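You operate a simulated robot arm through the tools that you are given. There is no shell and no other tool. Be economical: measure what you need, move in short steps, check, and stop when the job is done.

The job below is to be done with a simulated robot arm. You get a single attempt, and the scene is never put back.

TASK
Put the small box labelled "plugs" from the sawhorse table in the grey bucket and the small box that says "hooks" on the black loose pedal there.

Only the result counts: the job must be done as asked and must still hold three seconds after the hand-in. Knocking over, shifting, dropping, spilling or breaking anything else fails it.

THE ROBOT
A 7-joint arm with a two-finger parallel gripper, fixed in place. Base frame: the origin is at the foot of the arm, x ahead of it, y to its left, z up; the work surface is at about z = 0.8. Readings come in m, rad, newtons and seconds.
With the tool pointing down near the work surface it reaches from about 0.24 to 0.68 m from the base axis. Its first joint turns from -1.152 to 1.152 rad. Payload 2.4 kg.
The tool frame sits at the grasp point between the pads (the TCP): z along the fingers, y along the line on which they close. The tips reach 0.03 m beyond it. The gripper opens to 0.094 m. The fingers are 0.028 m wide and 0.01 m thick; the gripper's body (0.05 by 0.096 m) begins 0.055 m behind the TCP.
Orientation is that of the tool frame in the base frame, as a unit quaternion [x, y, z, w]. With the fingers straight down and closing along the base's y, the tool's x points along the base's -x, its y along +y and its z along -z.

THE INTERFACE
- The arm moves only by the tool step_arm. Its argument "commands" is a list of rows, each an object of numbers (a shift or turn left out is 0, a gripper value left out holds the last): "dx", "dy", "dz": the shift along the tool's x, y, z in units of 20 mm (1.0 is 20 mm); "rx", "ry", "rz": the turn, a rotation vector about the tool's x, y, z in units of 8 degrees (1.0 is 8 degrees); "claw": the opening in per cent of the stroke, from 0 (shut) to 100 (fully open). In form: [{"dx": .., "dy": .., "dz": .., "rx": .., "ry": .., "rz": .., "claw": ..}, ...]. A call has 1 to 20 rows; each row shifts and turns the commanded pose from where the row before left it, along the tool's axes as they then stand. A call with a number of a shift or a turn outside -1 to 1 is refused whole. A row lasts 0.2 s, in which the tool goes at most 0.05 m and 0.15 rad; a call with a longer step from one row to the next is refused whole, and so is a gripper value outside its range. A pose out of reach is approached as far as the arm can. The call stops where the force on the tool passes 40 N (or 10 N more than at its start, if that is more) or the arm is blocked; 0.2 s more then pass. Each finger travels about 0.153 m/s and halts on what it meets, pressing with about 25 N; the grip force reading is that of the motor and also rises with nothing between the fingers. The clock runs only during rows and for 0.2 s after the last one: add rows that do not move to give the fingers time. The reply holds the time, the measured pose of the TCP, the force on the tool along the base axes, the opening and the grip force, in the units named above and with some noise.
- Cameras (640 x 400 px; columns grow to the right, rows downward): "scene" is fixed at [0.0266, 0.4757, 1.4289]; the picture's right is [-0.83, -0.55, 0.00], its down [-0.33, 0.50, -0.80] and it looks along [0.44, -0.67, -0.60] (base axes); focal length 339 px, centre (320, 200). "wrist" rides on the gripper at [-0.037, 0, -0.058] in the tool frame; the picture's right is [0.00, -1.00, 0.00], its down [0.97, 0.00, -0.24] and it looks along [0.24, 0.00, 0.97] (tool axes); focal length 218 px, centre (320, 200).
- grab_frame(camera): a new picture of that camera. The clock stands still meanwhile.
- locate(camera, pixels): for up to 12 pixels [column, row] of the newest picture of that camera ("zoom" is the newest enlarged one), the place [x, y, z] in the base frame of the surface seen there, good to about 0.002 m, but the place of the scene camera against the robot may be out by one fixed shift of up to 0.018 m in any direction. The clock stands still meanwhile.
- close_up(camera, box): a new picture of the part [left, top, right, bottom] of that camera's present view, enlarged. The clock stands still meanwhile.
- sign_off(): hands the job in; it is judged then, once.

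Go step by step. Measure first, check grasps and placings, and put right what went wrong. The budget is 60 turns and 22 pictures, counting those below and the enlarged ones. Unless the task says otherwise, let go and move clear before handing in, and close with one line.

The tools are called after "Call:" by a JSON object that holds its "name" and its "arguments". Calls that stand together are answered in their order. step_arm: Moves the arm, as the interface text tells. Its arguments: {"type":"object","properties":{"commands":{"type":"array","items":{"type":"object","properties":{"dx":{"type":"number"},"dy":{"type":"number"},"dz":{"type":"number"},"rx":{"type":"number"},"ry":{"type":"number"},"rz":{"type":"number"},"claw":{"type":"number"}}}}},"required":["commands"]} The other tools are called the same way: grab_frame (camera) takes a picture; locate (camera, pixels) gives the place of the surface under pixels of a picture; close_up (camera, box) takes an enlarged picture of a part of a camera's view; sign_off () hands the job in.

At the start:

```text
t: 0.0
position: [0.4527, 0.0424, 1.1552]
tcp_rot: [-0.001, 1.0, 0.001, 0.0]
ft_force: [0.2, 0.4, -0.9]
grip_width: 0.0939
finger_force: 0.1
```

scene: 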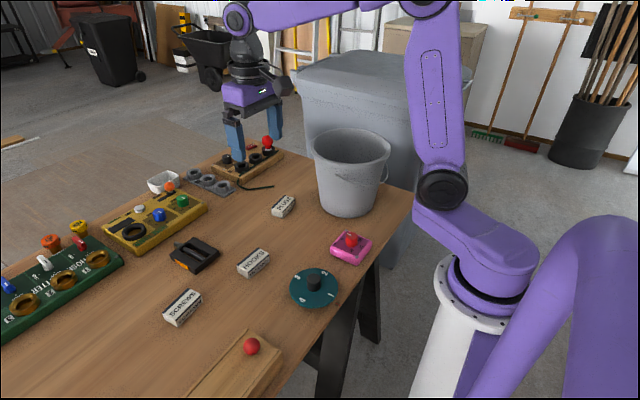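
wrist: 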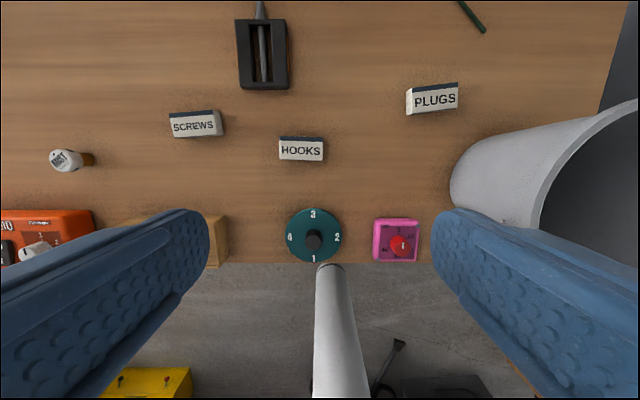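

The wrist view shows HOOKS at (301,149), PLUGS at (433,98), a black pedal-like item at (262,54) and the bucket at right. I'll measure these and take enlarged views.

Call:
{"name": "locate", "arguments": {"camera": "wrist", "pixels": [[280, 138], [324, 139], [323, 160], [280, 160], [407, 91], [457, 84], [459, 106], [408, 113], [237, 22], [287, 22], [287, 88], [240, 88]]}}

Call:
{"name": "close_up", "arguments": {"camera": "scene", "box": [140, 120, 400, 340]}}

Call:
{"name": "close_up", "arguments": {"camera": "wrist", "box": [200, 0, 500, 190]}}

```text
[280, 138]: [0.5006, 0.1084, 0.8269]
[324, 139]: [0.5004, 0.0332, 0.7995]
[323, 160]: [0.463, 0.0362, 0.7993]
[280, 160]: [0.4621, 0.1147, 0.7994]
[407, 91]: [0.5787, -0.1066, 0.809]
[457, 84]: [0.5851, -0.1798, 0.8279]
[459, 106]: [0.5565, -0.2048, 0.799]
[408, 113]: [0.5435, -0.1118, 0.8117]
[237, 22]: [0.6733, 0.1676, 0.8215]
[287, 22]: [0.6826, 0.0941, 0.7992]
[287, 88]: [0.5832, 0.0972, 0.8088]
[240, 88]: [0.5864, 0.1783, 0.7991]
```

```text
1.82 times, centred on (270, 230) of scene
```

zoom: 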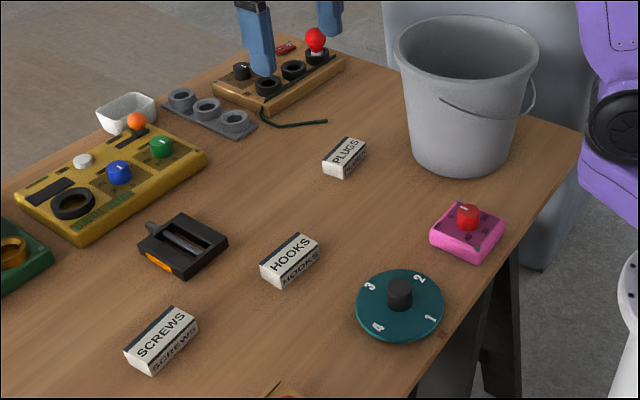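

```text
2.11 times, centred on (350, 95) of wrist
```

zoom: 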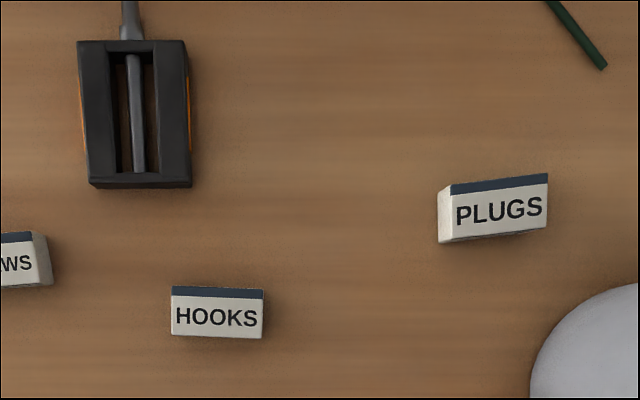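

The black loose pedal is the bicycle pedal, two bars with an axle between, at zoom (137,115). I'll measure the interior points of the box tops and the pedal, and the bucket rim.

Call:
{"name": "locate", "arguments": {"camera": "zoom", "pixels": [[175, 291], [260, 293], [259, 335], [175, 332], [453, 189], [545, 178], [544, 226], [456, 237], [84, 48], [182, 48], [182, 183], [95, 183]]}}

Call:
{"name": "locate", "arguments": {"camera": "zoom", "pixels": [[100, 110], [170, 110], [137, 110], [138, 160], [133, 70], [140, 180], [135, 46], [122, 130], [130, 10]]}}

Call:
{"name": "locate", "arguments": {"camera": "scene", "pixels": [[316, 150], [388, 150], [350, 131], [345, 168], [345, 213], [345, 178], [352, 150], [282, 207], [254, 262], [180, 307]]}}

```text
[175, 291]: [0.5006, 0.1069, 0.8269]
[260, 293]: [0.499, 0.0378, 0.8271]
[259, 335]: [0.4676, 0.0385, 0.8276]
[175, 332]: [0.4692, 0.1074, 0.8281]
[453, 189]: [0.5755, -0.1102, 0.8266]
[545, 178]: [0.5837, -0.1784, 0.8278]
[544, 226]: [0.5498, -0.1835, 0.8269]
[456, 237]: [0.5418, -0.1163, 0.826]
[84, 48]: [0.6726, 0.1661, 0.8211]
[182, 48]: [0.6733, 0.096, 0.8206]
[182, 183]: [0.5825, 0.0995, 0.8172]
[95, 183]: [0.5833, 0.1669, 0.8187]
```

```text
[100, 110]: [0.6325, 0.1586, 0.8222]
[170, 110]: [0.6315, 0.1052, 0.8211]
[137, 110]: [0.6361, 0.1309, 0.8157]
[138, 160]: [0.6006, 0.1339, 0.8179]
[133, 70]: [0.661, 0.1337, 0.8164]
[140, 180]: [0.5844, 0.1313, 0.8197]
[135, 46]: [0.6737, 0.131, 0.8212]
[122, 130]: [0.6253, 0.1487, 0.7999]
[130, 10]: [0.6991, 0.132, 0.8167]
```

```text
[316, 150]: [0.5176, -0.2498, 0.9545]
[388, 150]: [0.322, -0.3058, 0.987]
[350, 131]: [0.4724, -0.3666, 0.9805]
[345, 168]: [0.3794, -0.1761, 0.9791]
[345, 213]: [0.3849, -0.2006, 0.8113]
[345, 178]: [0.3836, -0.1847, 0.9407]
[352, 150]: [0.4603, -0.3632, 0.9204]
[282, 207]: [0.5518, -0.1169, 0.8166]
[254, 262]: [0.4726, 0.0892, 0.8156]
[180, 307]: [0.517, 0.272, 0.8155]
```

HOOKS is centred at (0.484, 0.0725), top 0.827. PLUGS is at (0.563, -0.147), turned about 7°. The pedal is at (0.628, 0.132), top 0.821. I'll turn the gripper by -89° to close across the short sides.

Call:
{"name": "step_arm", "arguments": {"commands": [{"rz": -1, "claw": 100}, {"rz": -1}, {"rz": -1}, {"rz": -1}, {"rz": -1}, {"rz": -1}, {"rz": -1}, {"rz": -1}, {"rz": -1}, {"rz": -1}, {"rz": -1}, {"rz": -0.1}, {"dx": -0.75, "dy": -0.8, "dz": 1}, {"dx": -0.75, "dy": -0.8, "dz": 1}, {"dz": 1}, {"dz": 1}, {"dz": 1}, {"dz": 1}, {"dz": 1}, {"dz": 1}]}}

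```text
t: 4.2
position: [0.4839, 0.0712, 0.9941]
tcp_rot: [-0.699, 0.715, 0.0, 0.0]
ft_force: [-0.8, 0.4, 0.5]
grip_width: 0.094
finger_force: 0.0
```

The pose is right over HOOKS at z 0.994. I'll check with the wrist camera before descending.

Call:
{"name": "grab_frame", "arguments": {"camera": "wrist"}}

```text
17 pictures are left
```

wrist: 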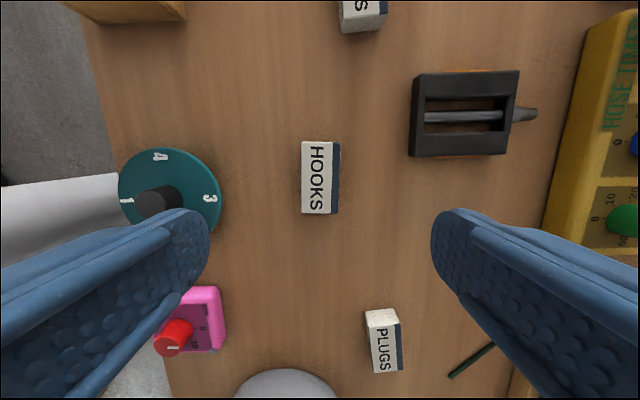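

HOOKS spans (302–340, 141–213). I'll measure its corners, the pedal and the dial edge.

Call:
{"name": "locate", "arguments": {"camera": "wrist", "pixels": [[304, 143], [337, 144], [336, 211], [304, 211], [221, 196], [158, 200], [418, 77], [513, 77], [505, 150], [418, 150], [460, 84], [460, 144]]}}

```text
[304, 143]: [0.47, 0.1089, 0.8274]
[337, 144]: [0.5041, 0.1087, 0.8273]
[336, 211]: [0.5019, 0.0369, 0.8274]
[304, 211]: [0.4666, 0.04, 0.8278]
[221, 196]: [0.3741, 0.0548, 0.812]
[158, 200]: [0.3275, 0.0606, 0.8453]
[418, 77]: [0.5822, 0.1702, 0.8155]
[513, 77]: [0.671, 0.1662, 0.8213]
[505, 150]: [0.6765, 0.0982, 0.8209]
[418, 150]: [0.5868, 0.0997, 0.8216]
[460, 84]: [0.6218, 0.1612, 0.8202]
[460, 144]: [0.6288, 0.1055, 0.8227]
```

The measurements confirm the box centre at (0.485, 0.0735) and the dial is well clear. I'll descend to z 0.836 and grip.

Call:
{"name": "step_arm", "arguments": {"commands": [{"dx": -0.1, "dy": -0.05, "dz": 1, "claw": 75}, {"dz": 1}, {"dz": 1}, {"dz": 1}, {"dz": 1}, {"dz": 1}, {"dz": 1}, {"dz": 0.9}, {}, {"claw": 0}, {"claw": 0}, {"claw": 0}, {"claw": 0}]}}

```text
t: 7.0
position: [0.4854, 0.0741, 0.8374]
tcp_rot: [-0.7, 0.714, -0.001, 0.0]
ft_force: [0.5, 0.3, -0.6]
grip_width: 0.0397
finger_force: 25.0
```

The gripper holds the box at 0.0397 wide with 25 N. I'll lift it 8 cm and move over the pedal.

Call:
{"name": "step_arm", "arguments": {"commands": [{"dz": -1}, {"dz": -1}, {"dz": -1}, {"dz": -1}, {"dx": -0.4, "dy": -0.9}, {"dx": -0.4, "dy": -0.9}, {"dx": -0.4, "dy": -0.9}, {"dx": -0.4, "dy": -0.9}, {"dx": -0.4, "dy": -0.9}, {"dx": -0.4, "dy": -0.9}, {"dx": -0.4, "dy": -0.9}, {"dx": -0.31, "dy": -0.83}, {}]}}

Call:
{"name": "grab_frame", "arguments": {"camera": "wrist"}}

```text
t: 9.8
position: [0.6296, 0.1336, 0.9176]
tcp_rot: [-0.699, 0.715, 0.0, 0.0]
ft_force: [-0.6, 0.2, -0.9]
grip_width: 0.0392
finger_force: 25.1
```

```text
16 pictures are left
```

wrist: 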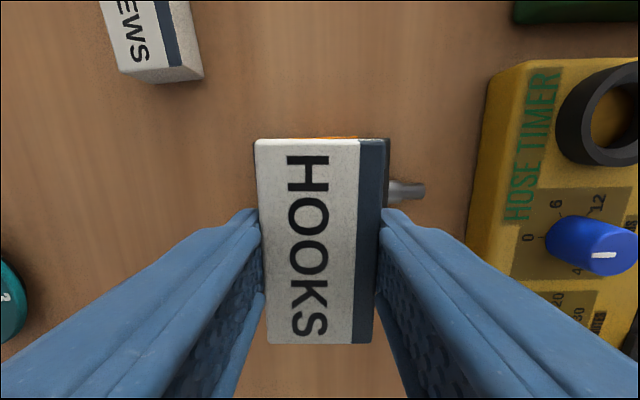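

The box hangs centred over the pedal. I'll descend to just above contact and then go down in small steps.

Call:
{"name": "step_arm", "arguments": {"commands": [{"dz": 0.8}, {"dz": 0.8}, {"dz": 0.8}, {"dz": 0.3}, {"dz": 0.1}, {}]}}

```text
t: 11.2
position: [0.6291, 0.133, 0.8603]
tcp_rot: [-0.699, 0.715, 0.001, -0.001]
ft_force: [0.1, 0.2, -1.5]
grip_width: 0.0394
finger_force: 24.9
```

Call:
{"name": "step_arm", "arguments": {"commands": [{"dz": 0.05}, {"dz": 0.05}, {}]}}

Call:
{"name": "close_up", "arguments": {"camera": "scene", "box": [140, 200, 260, 290]}}

```text
t: 12.0
position: [0.6305, 0.1322, 0.8589]
tcp_rot: [-0.699, 0.715, 0.0, 0.0]
ft_force: [-0.4, 0.1, -0.4]
grip_width: 0.0392
finger_force: 24.5
```

```text
4.44 times, centred on (200, 245) of scene
```

zoom: 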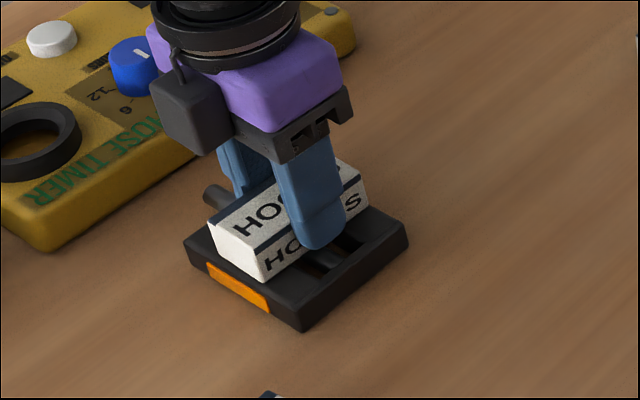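

The box is nearly touching the pedal with no force yet. I'll lower 1 mm at a time.

Call:
{"name": "step_arm", "arguments": {"commands": [{"dz": 0.06}, {}]}}

Call:
{"name": "step_arm", "arguments": {"commands": [{"dz": 0.06}, {}]}}

```text
t: 12.6
position: [0.6295, 0.133, 0.8576]
tcp_rot: [-0.7, 0.714, 0.0, 0.0]
ft_force: [-2.4, -0.2, 6.3]
grip_width: 0.0395
finger_force: 25.3
```

```text
t: 13.2
position: [0.6305, 0.1338, 0.8578]
tcp_rot: [-0.699, 0.715, -0.001, 0.002]
ft_force: [-7.9, -2.1, 22.1]
grip_width: 0.0395
finger_force: 24.1
```

Contact was made with 22 N on the tool. I'll ease up 1 mm, open gently and rise.

Call:
{"name": "step_arm", "arguments": {"commands": [{"dz": -0.07}, {"claw": 50}, {"claw": 60}, {"claw": 65}, {}, {"dz": -0.5}, {"dz": -1}, {"dz": -1}, {"dz": -1}, {"dz": -1}, {"dz": -1}, {"dz": -1}, {"dz": -1}]}}

Call:
{"name": "grab_frame", "arguments": {"camera": "wrist"}}

Call:
{"name": "close_up", "arguments": {"camera": "scene", "box": [140, 120, 400, 290]}}

```text
t: 16.0
position: [0.6286, 0.132, 1.0069]
tcp_rot: [-0.7, 0.714, -0.001, 0.001]
ft_force: [0.4, -0.1, 0.0]
grip_width: 0.0611
finger_force: 0.0
```

```text
14 pictures are left
```

wrist: 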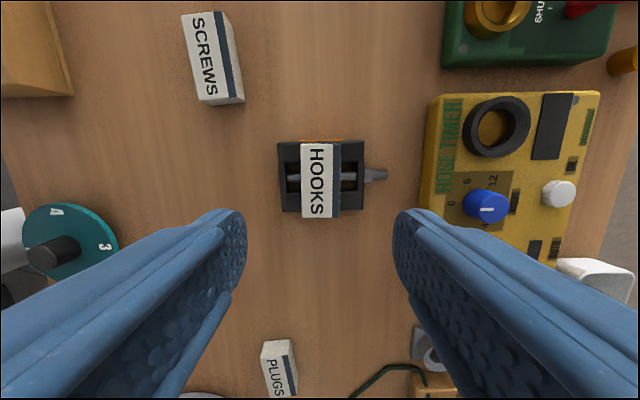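

```text
2.35 times, centred on (270, 205) of scene
```

zoom: 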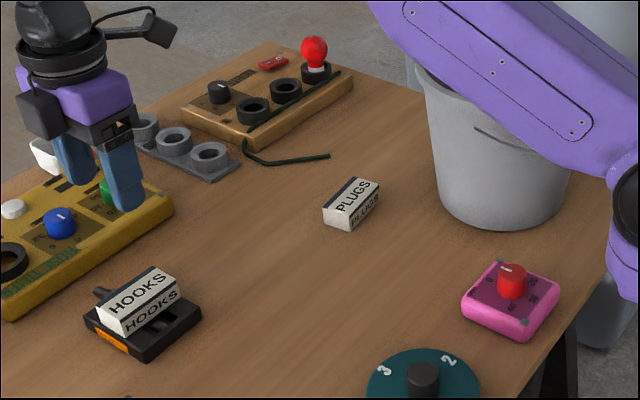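

HOOKS rests across the pedal. Before swinging to the bucket side I'll measure the arm link's height next to the bucket, plus PLUGS.

Call:
{"name": "locate", "arguments": {"camera": "zoom", "pixels": [[420, 40], [480, 80], [560, 150], [630, 200], [632, 260], [600, 290], [500, 150], [510, 220]]}}

Call:
{"name": "locate", "arguments": {"camera": "wrist", "pixels": [[264, 346], [289, 341], [297, 390], [272, 395], [304, 147], [336, 147], [336, 210], [304, 215]]}}

```text
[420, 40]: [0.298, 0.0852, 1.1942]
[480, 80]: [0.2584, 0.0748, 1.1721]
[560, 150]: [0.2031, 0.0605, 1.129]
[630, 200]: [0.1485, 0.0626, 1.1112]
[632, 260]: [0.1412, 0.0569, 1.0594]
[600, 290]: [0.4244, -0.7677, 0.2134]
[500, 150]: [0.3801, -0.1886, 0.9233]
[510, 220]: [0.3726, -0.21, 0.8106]
```

```text
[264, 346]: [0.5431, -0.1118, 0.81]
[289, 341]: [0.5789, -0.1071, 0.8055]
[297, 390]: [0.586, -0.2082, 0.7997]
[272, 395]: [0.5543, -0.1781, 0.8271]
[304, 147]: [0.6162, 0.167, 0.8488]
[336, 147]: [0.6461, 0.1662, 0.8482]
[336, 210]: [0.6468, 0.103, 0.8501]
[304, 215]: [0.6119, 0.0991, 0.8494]
```

The arm link is well above the bucket rim, at z ≥1.17 against 0.99. I'll move over PLUGS and align the jaw.

Call:
{"name": "step_arm", "arguments": {"commands": [{"dx": 1, "dy": 0.21}, {"dx": 1, "dy": 0.21}, {"dx": 1, "dy": 0.21}, {"dx": 1, "dy": 0.21}, {"dx": 1, "dy": 0.21}, {"dx": 1, "dy": 0.21}, {"dx": 1, "dy": 0.21}, {"dx": 1, "dy": 0.21}, {"dx": 1, "dy": 0.21}, {"dx": 1, "dy": 0.21}, {"dx": 1, "dy": 0.21}, {"dx": 1, "dy": 0.21}, {"dx": 1, "dy": 0.21}, {"dx": 1, "dy": 0.25}, {"rz": -1}, {}]}}

Call:
{"name": "grab_frame", "arguments": {"camera": "wrist"}}

```text
t: 19.4
position: [0.5631, -0.146, 1.0082]
tcp_rot: [0.748, -0.664, 0.0, 0.0]
ft_force: [-0.1, 0.0, 0.0]
grip_width: 0.0607
finger_force: 0.1
```

```text
12 pictures are left
```

wrist: 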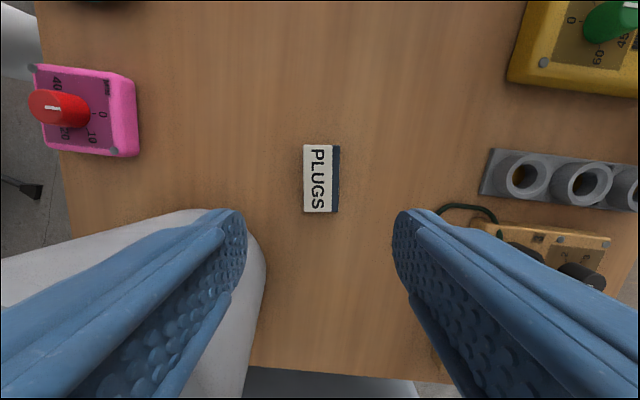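

PLUGS looks aligned at (321,179) and the bucket wall is left of the left finger. I'll measure both.

Call:
{"name": "locate", "arguments": {"camera": "wrist", "pixels": [[305, 147], [338, 148], [337, 210], [305, 210], [262, 255], [258, 320], [245, 370], [160, 222], [90, 232], [210, 370]]}}

```text
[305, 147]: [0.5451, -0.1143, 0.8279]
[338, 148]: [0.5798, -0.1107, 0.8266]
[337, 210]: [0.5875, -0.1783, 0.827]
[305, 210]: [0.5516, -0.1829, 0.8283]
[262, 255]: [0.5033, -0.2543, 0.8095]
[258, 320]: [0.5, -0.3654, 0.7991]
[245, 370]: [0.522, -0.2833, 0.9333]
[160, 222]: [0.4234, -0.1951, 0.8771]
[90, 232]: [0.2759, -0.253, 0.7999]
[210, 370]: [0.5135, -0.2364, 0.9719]
```

PLUGS' centre is (0.566, -0.1465) and the bucket is far enough away. I'll shift 3 mm, descend and grip.

Call:
{"name": "step_arm", "arguments": {"commands": [{"dy": -0.15, "dz": 1}, {"dz": 1}, {"dz": 1}, {"dz": 1}, {"dz": 1}, {"dz": 1}, {"dz": 1}, {"dz": 1}, {"dz": 0.55}, {}, {"claw": 0}, {"claw": 0}, {"claw": 0}]}}

```text
t: 22.2
position: [0.5673, -0.1448, 0.8366]
tcp_rot: [0.748, -0.664, 0.0, 0.0]
ft_force: [0.5, -0.3, 0.3]
grip_width: 0.0394
finger_force: 25.0
```

The box is gripped at 0.0394 wide. I'll lift straight up to about 1.10, well above the rim.

Call:
{"name": "step_arm", "arguments": {"commands": [{"dz": -1}, {"dz": -1}, {"dz": -1}, {"dz": -1}, {"dz": -1}, {"dz": -1}, {"dz": -1}, {"dz": -1}, {"dz": -1}, {"dz": -1}, {"dz": -1}, {"dz": -1}, {"dz": -1}, {"dz": -0.5}]}}

Call:
{"name": "grab_frame", "arguments": {"camera": "scene"}}

Call:
{"name": "grab_frame", "arguments": {"camera": "wrist"}}

```text
t: 25.2
position: [0.567, -0.1464, 1.1061]
tcp_rot: [0.748, -0.664, -0.001, -0.001]
ft_force: [1.0, 0.2, -0.6]
grip_width: 0.0392
finger_force: 25.0
```

```text
11 pictures are left
```

scene: 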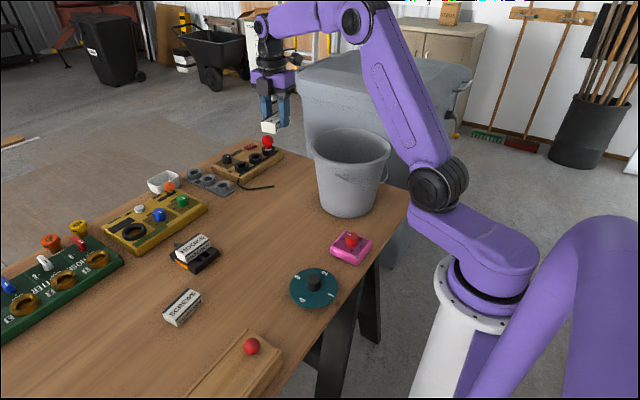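

```text
10 pictures are left
```

wrist: 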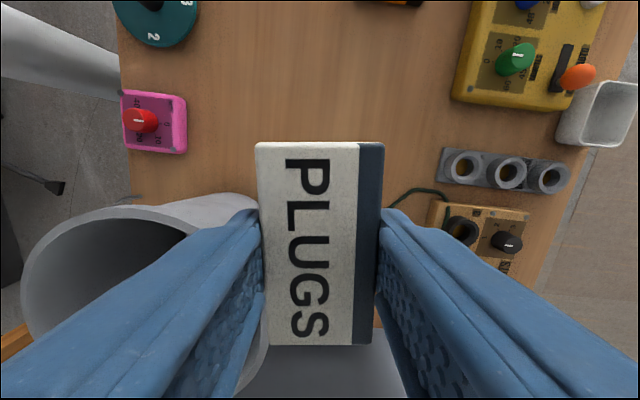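

The wrist camera now sees the bucket mouth at left, with its rim running from (28,270) to (180,218). I'll locate rim points from both cameras.

Call:
{"name": "locate", "arguments": {"camera": "wrist", "pixels": [[24, 275], [35, 245], [60, 222], [100, 210], [140, 210], [170, 219], [188, 229], [32, 315], [258, 345]]}}

Call:
{"name": "locate", "arguments": {"camera": "scene", "pixels": [[314, 148], [317, 140], [333, 131], [352, 129], [372, 133], [387, 143], [388, 152], [376, 162], [355, 167], [333, 164], [320, 157], [350, 140]]}}

```text
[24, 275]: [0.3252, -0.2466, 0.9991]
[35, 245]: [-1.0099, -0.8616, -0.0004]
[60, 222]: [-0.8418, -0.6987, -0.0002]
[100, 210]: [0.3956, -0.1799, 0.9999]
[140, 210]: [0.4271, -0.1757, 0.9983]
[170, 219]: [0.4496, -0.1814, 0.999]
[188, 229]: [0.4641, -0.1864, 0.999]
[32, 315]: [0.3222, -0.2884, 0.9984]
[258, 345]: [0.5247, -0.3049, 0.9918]
```

```text
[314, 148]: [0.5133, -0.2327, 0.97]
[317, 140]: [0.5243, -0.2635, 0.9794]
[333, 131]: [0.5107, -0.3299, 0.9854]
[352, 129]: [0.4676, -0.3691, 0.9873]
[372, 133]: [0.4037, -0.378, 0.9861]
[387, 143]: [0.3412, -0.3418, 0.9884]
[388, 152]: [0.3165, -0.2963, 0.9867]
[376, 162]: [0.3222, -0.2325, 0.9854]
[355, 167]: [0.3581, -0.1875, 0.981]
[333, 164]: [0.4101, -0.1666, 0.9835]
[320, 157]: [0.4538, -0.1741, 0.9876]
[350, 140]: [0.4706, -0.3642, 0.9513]
```

Combining the views, the rim centre is (0.424, -0.279), the radius about 0.104 and the rim height 0.999. I'll move above the centre.

Call:
{"name": "step_arm", "arguments": {"commands": [{"dx": 0.7175, "dy": 0.986}, {"dx": 0.7175, "dy": 0.986}, {"dx": 0.7175, "dy": 0.986}, {"dx": 0.7175, "dy": 0.986}, {"dx": 0.7175, "dy": 0.986}, {"dx": 0.7175, "dy": 0.986}, {"dx": 0.7175, "dy": 0.986}, {"dx": 0.7175, "dy": 0.986}, {}]}}

Call:
{"name": "grab_frame", "arguments": {"camera": "wrist"}}

Call:
{"name": "grab_frame", "arguments": {"camera": "scene"}}

```text
t: 27.2
position: [0.4233, -0.2788, 1.107]
tcp_rot: [0.747, -0.665, 0.0, 0.0]
ft_force: [-0.8, 0.2, -0.8]
grip_width: 0.0393
finger_force: 24.4
```

```text
9 pictures are left
```

wrist: 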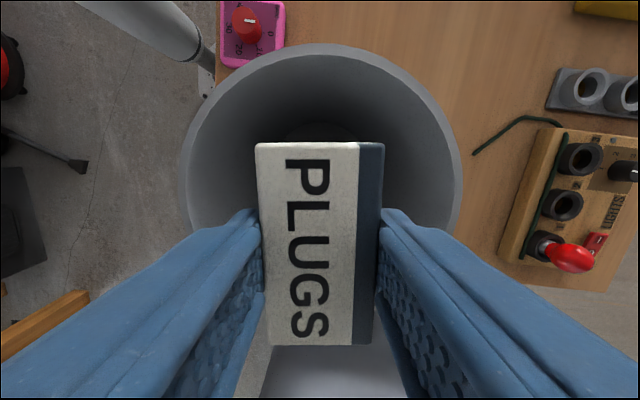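

```text
8 pictures are left
```

scene: 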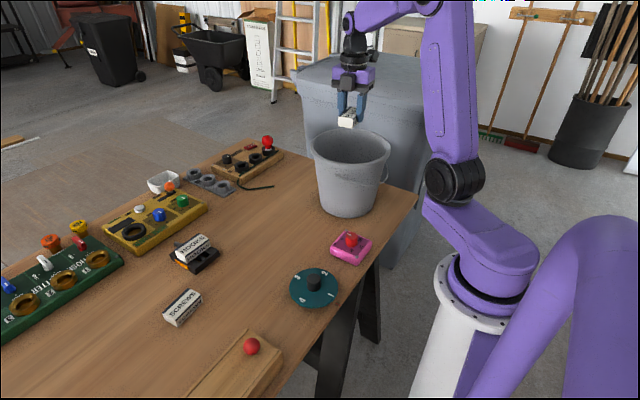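

The bucket mouth is centred around the box. I'll lower to about z 0.91 first, inside the bucket.

Call:
{"name": "step_arm", "arguments": {"commands": [{"dz": 1}, {"dz": 1}, {"dz": 1}, {"dz": 1}, {"dz": 1}, {"dz": 1}, {"dz": 1}, {"dz": 1}, {"dz": 1}, {"dz": 0.8}, {}]}}

Call:
{"name": "close_up", "arguments": {"camera": "scene", "box": [280, 60, 420, 230]}}

```text
t: 29.6
position: [0.4238, -0.2787, 0.9104]
tcp_rot: [0.748, -0.664, 0.0, 0.0]
ft_force: [-0.3, 0.1, -1.0]
grip_width: 0.0392
finger_force: 25.2
```

```text
2.35 times, centred on (350, 145) of scene
```

zoom: 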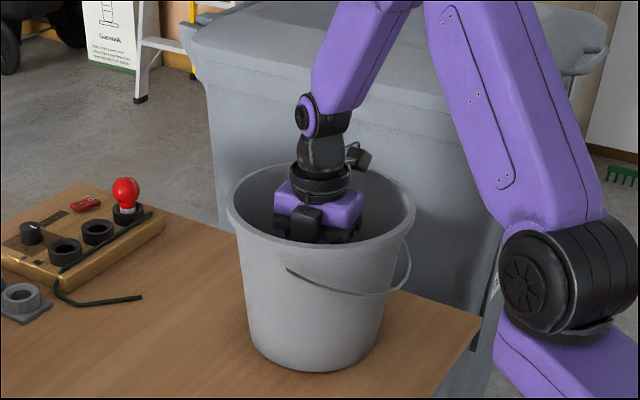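

The gripper sits clear inside the bucket. I'll lower 2 cm more, open partly, and rise out.

Call:
{"name": "step_arm", "arguments": {"commands": [{"dz": 0.5}, {"dz": 0.5}, {}, {"claw": 50}, {"claw": 60}, {"claw": 60}, {}, {"dz": -1}, {"dz": -1}, {"dz": -1}, {"dz": -1}, {"dz": -1}, {"dz": -1}, {"dz": -1}, {"dz": -1}, {"dz": -1}, {"dz": -1}, {"dz": -1}, {"dz": -1}]}}

Call:
{"name": "grab_frame", "arguments": {"camera": "wrist"}}

Call:
{"name": "grab_frame", "arguments": {"camera": "scene"}}

```text
t: 33.6
position: [0.4233, -0.2791, 1.1302]
tcp_rot: [0.748, -0.664, -0.001, 0.0]
ft_force: [-0.4, -0.5, -0.2]
grip_width: 0.0565
finger_force: 0.1
```

```text
6 pictures are left
```

wrist: 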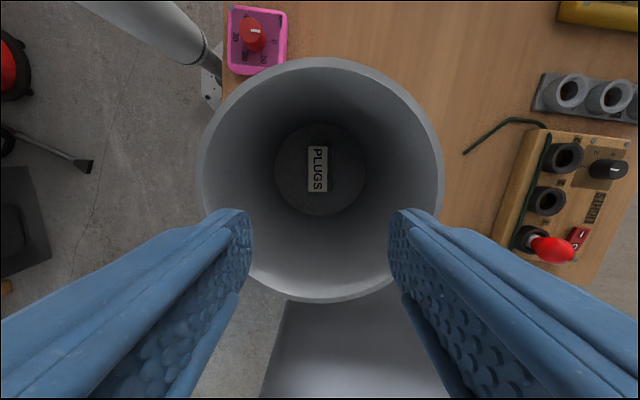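

```text
5 pictures are left
```

scene: 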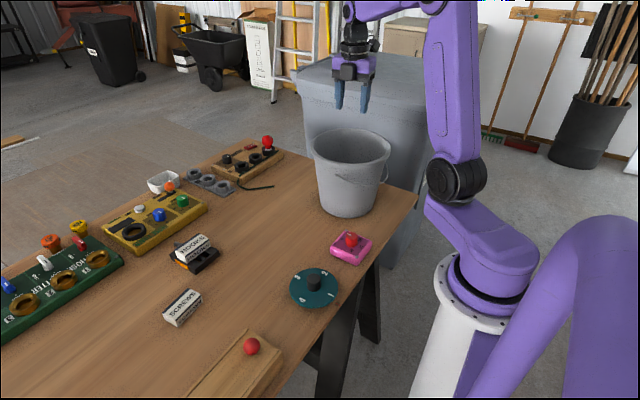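

PLUGS lies flat on the bucket floor at (318,169), HOOKS is still on the pedal at (190,250), and nothing else has moved. I'm handing in.

Call:
{"name": "sign_off", "arguments": {}}

```text
The job is handed in.
```

The "plugs" box is in the grey bucket, the "hooks" box is on the black pedal, and the job is handed in with the arm clear of both.
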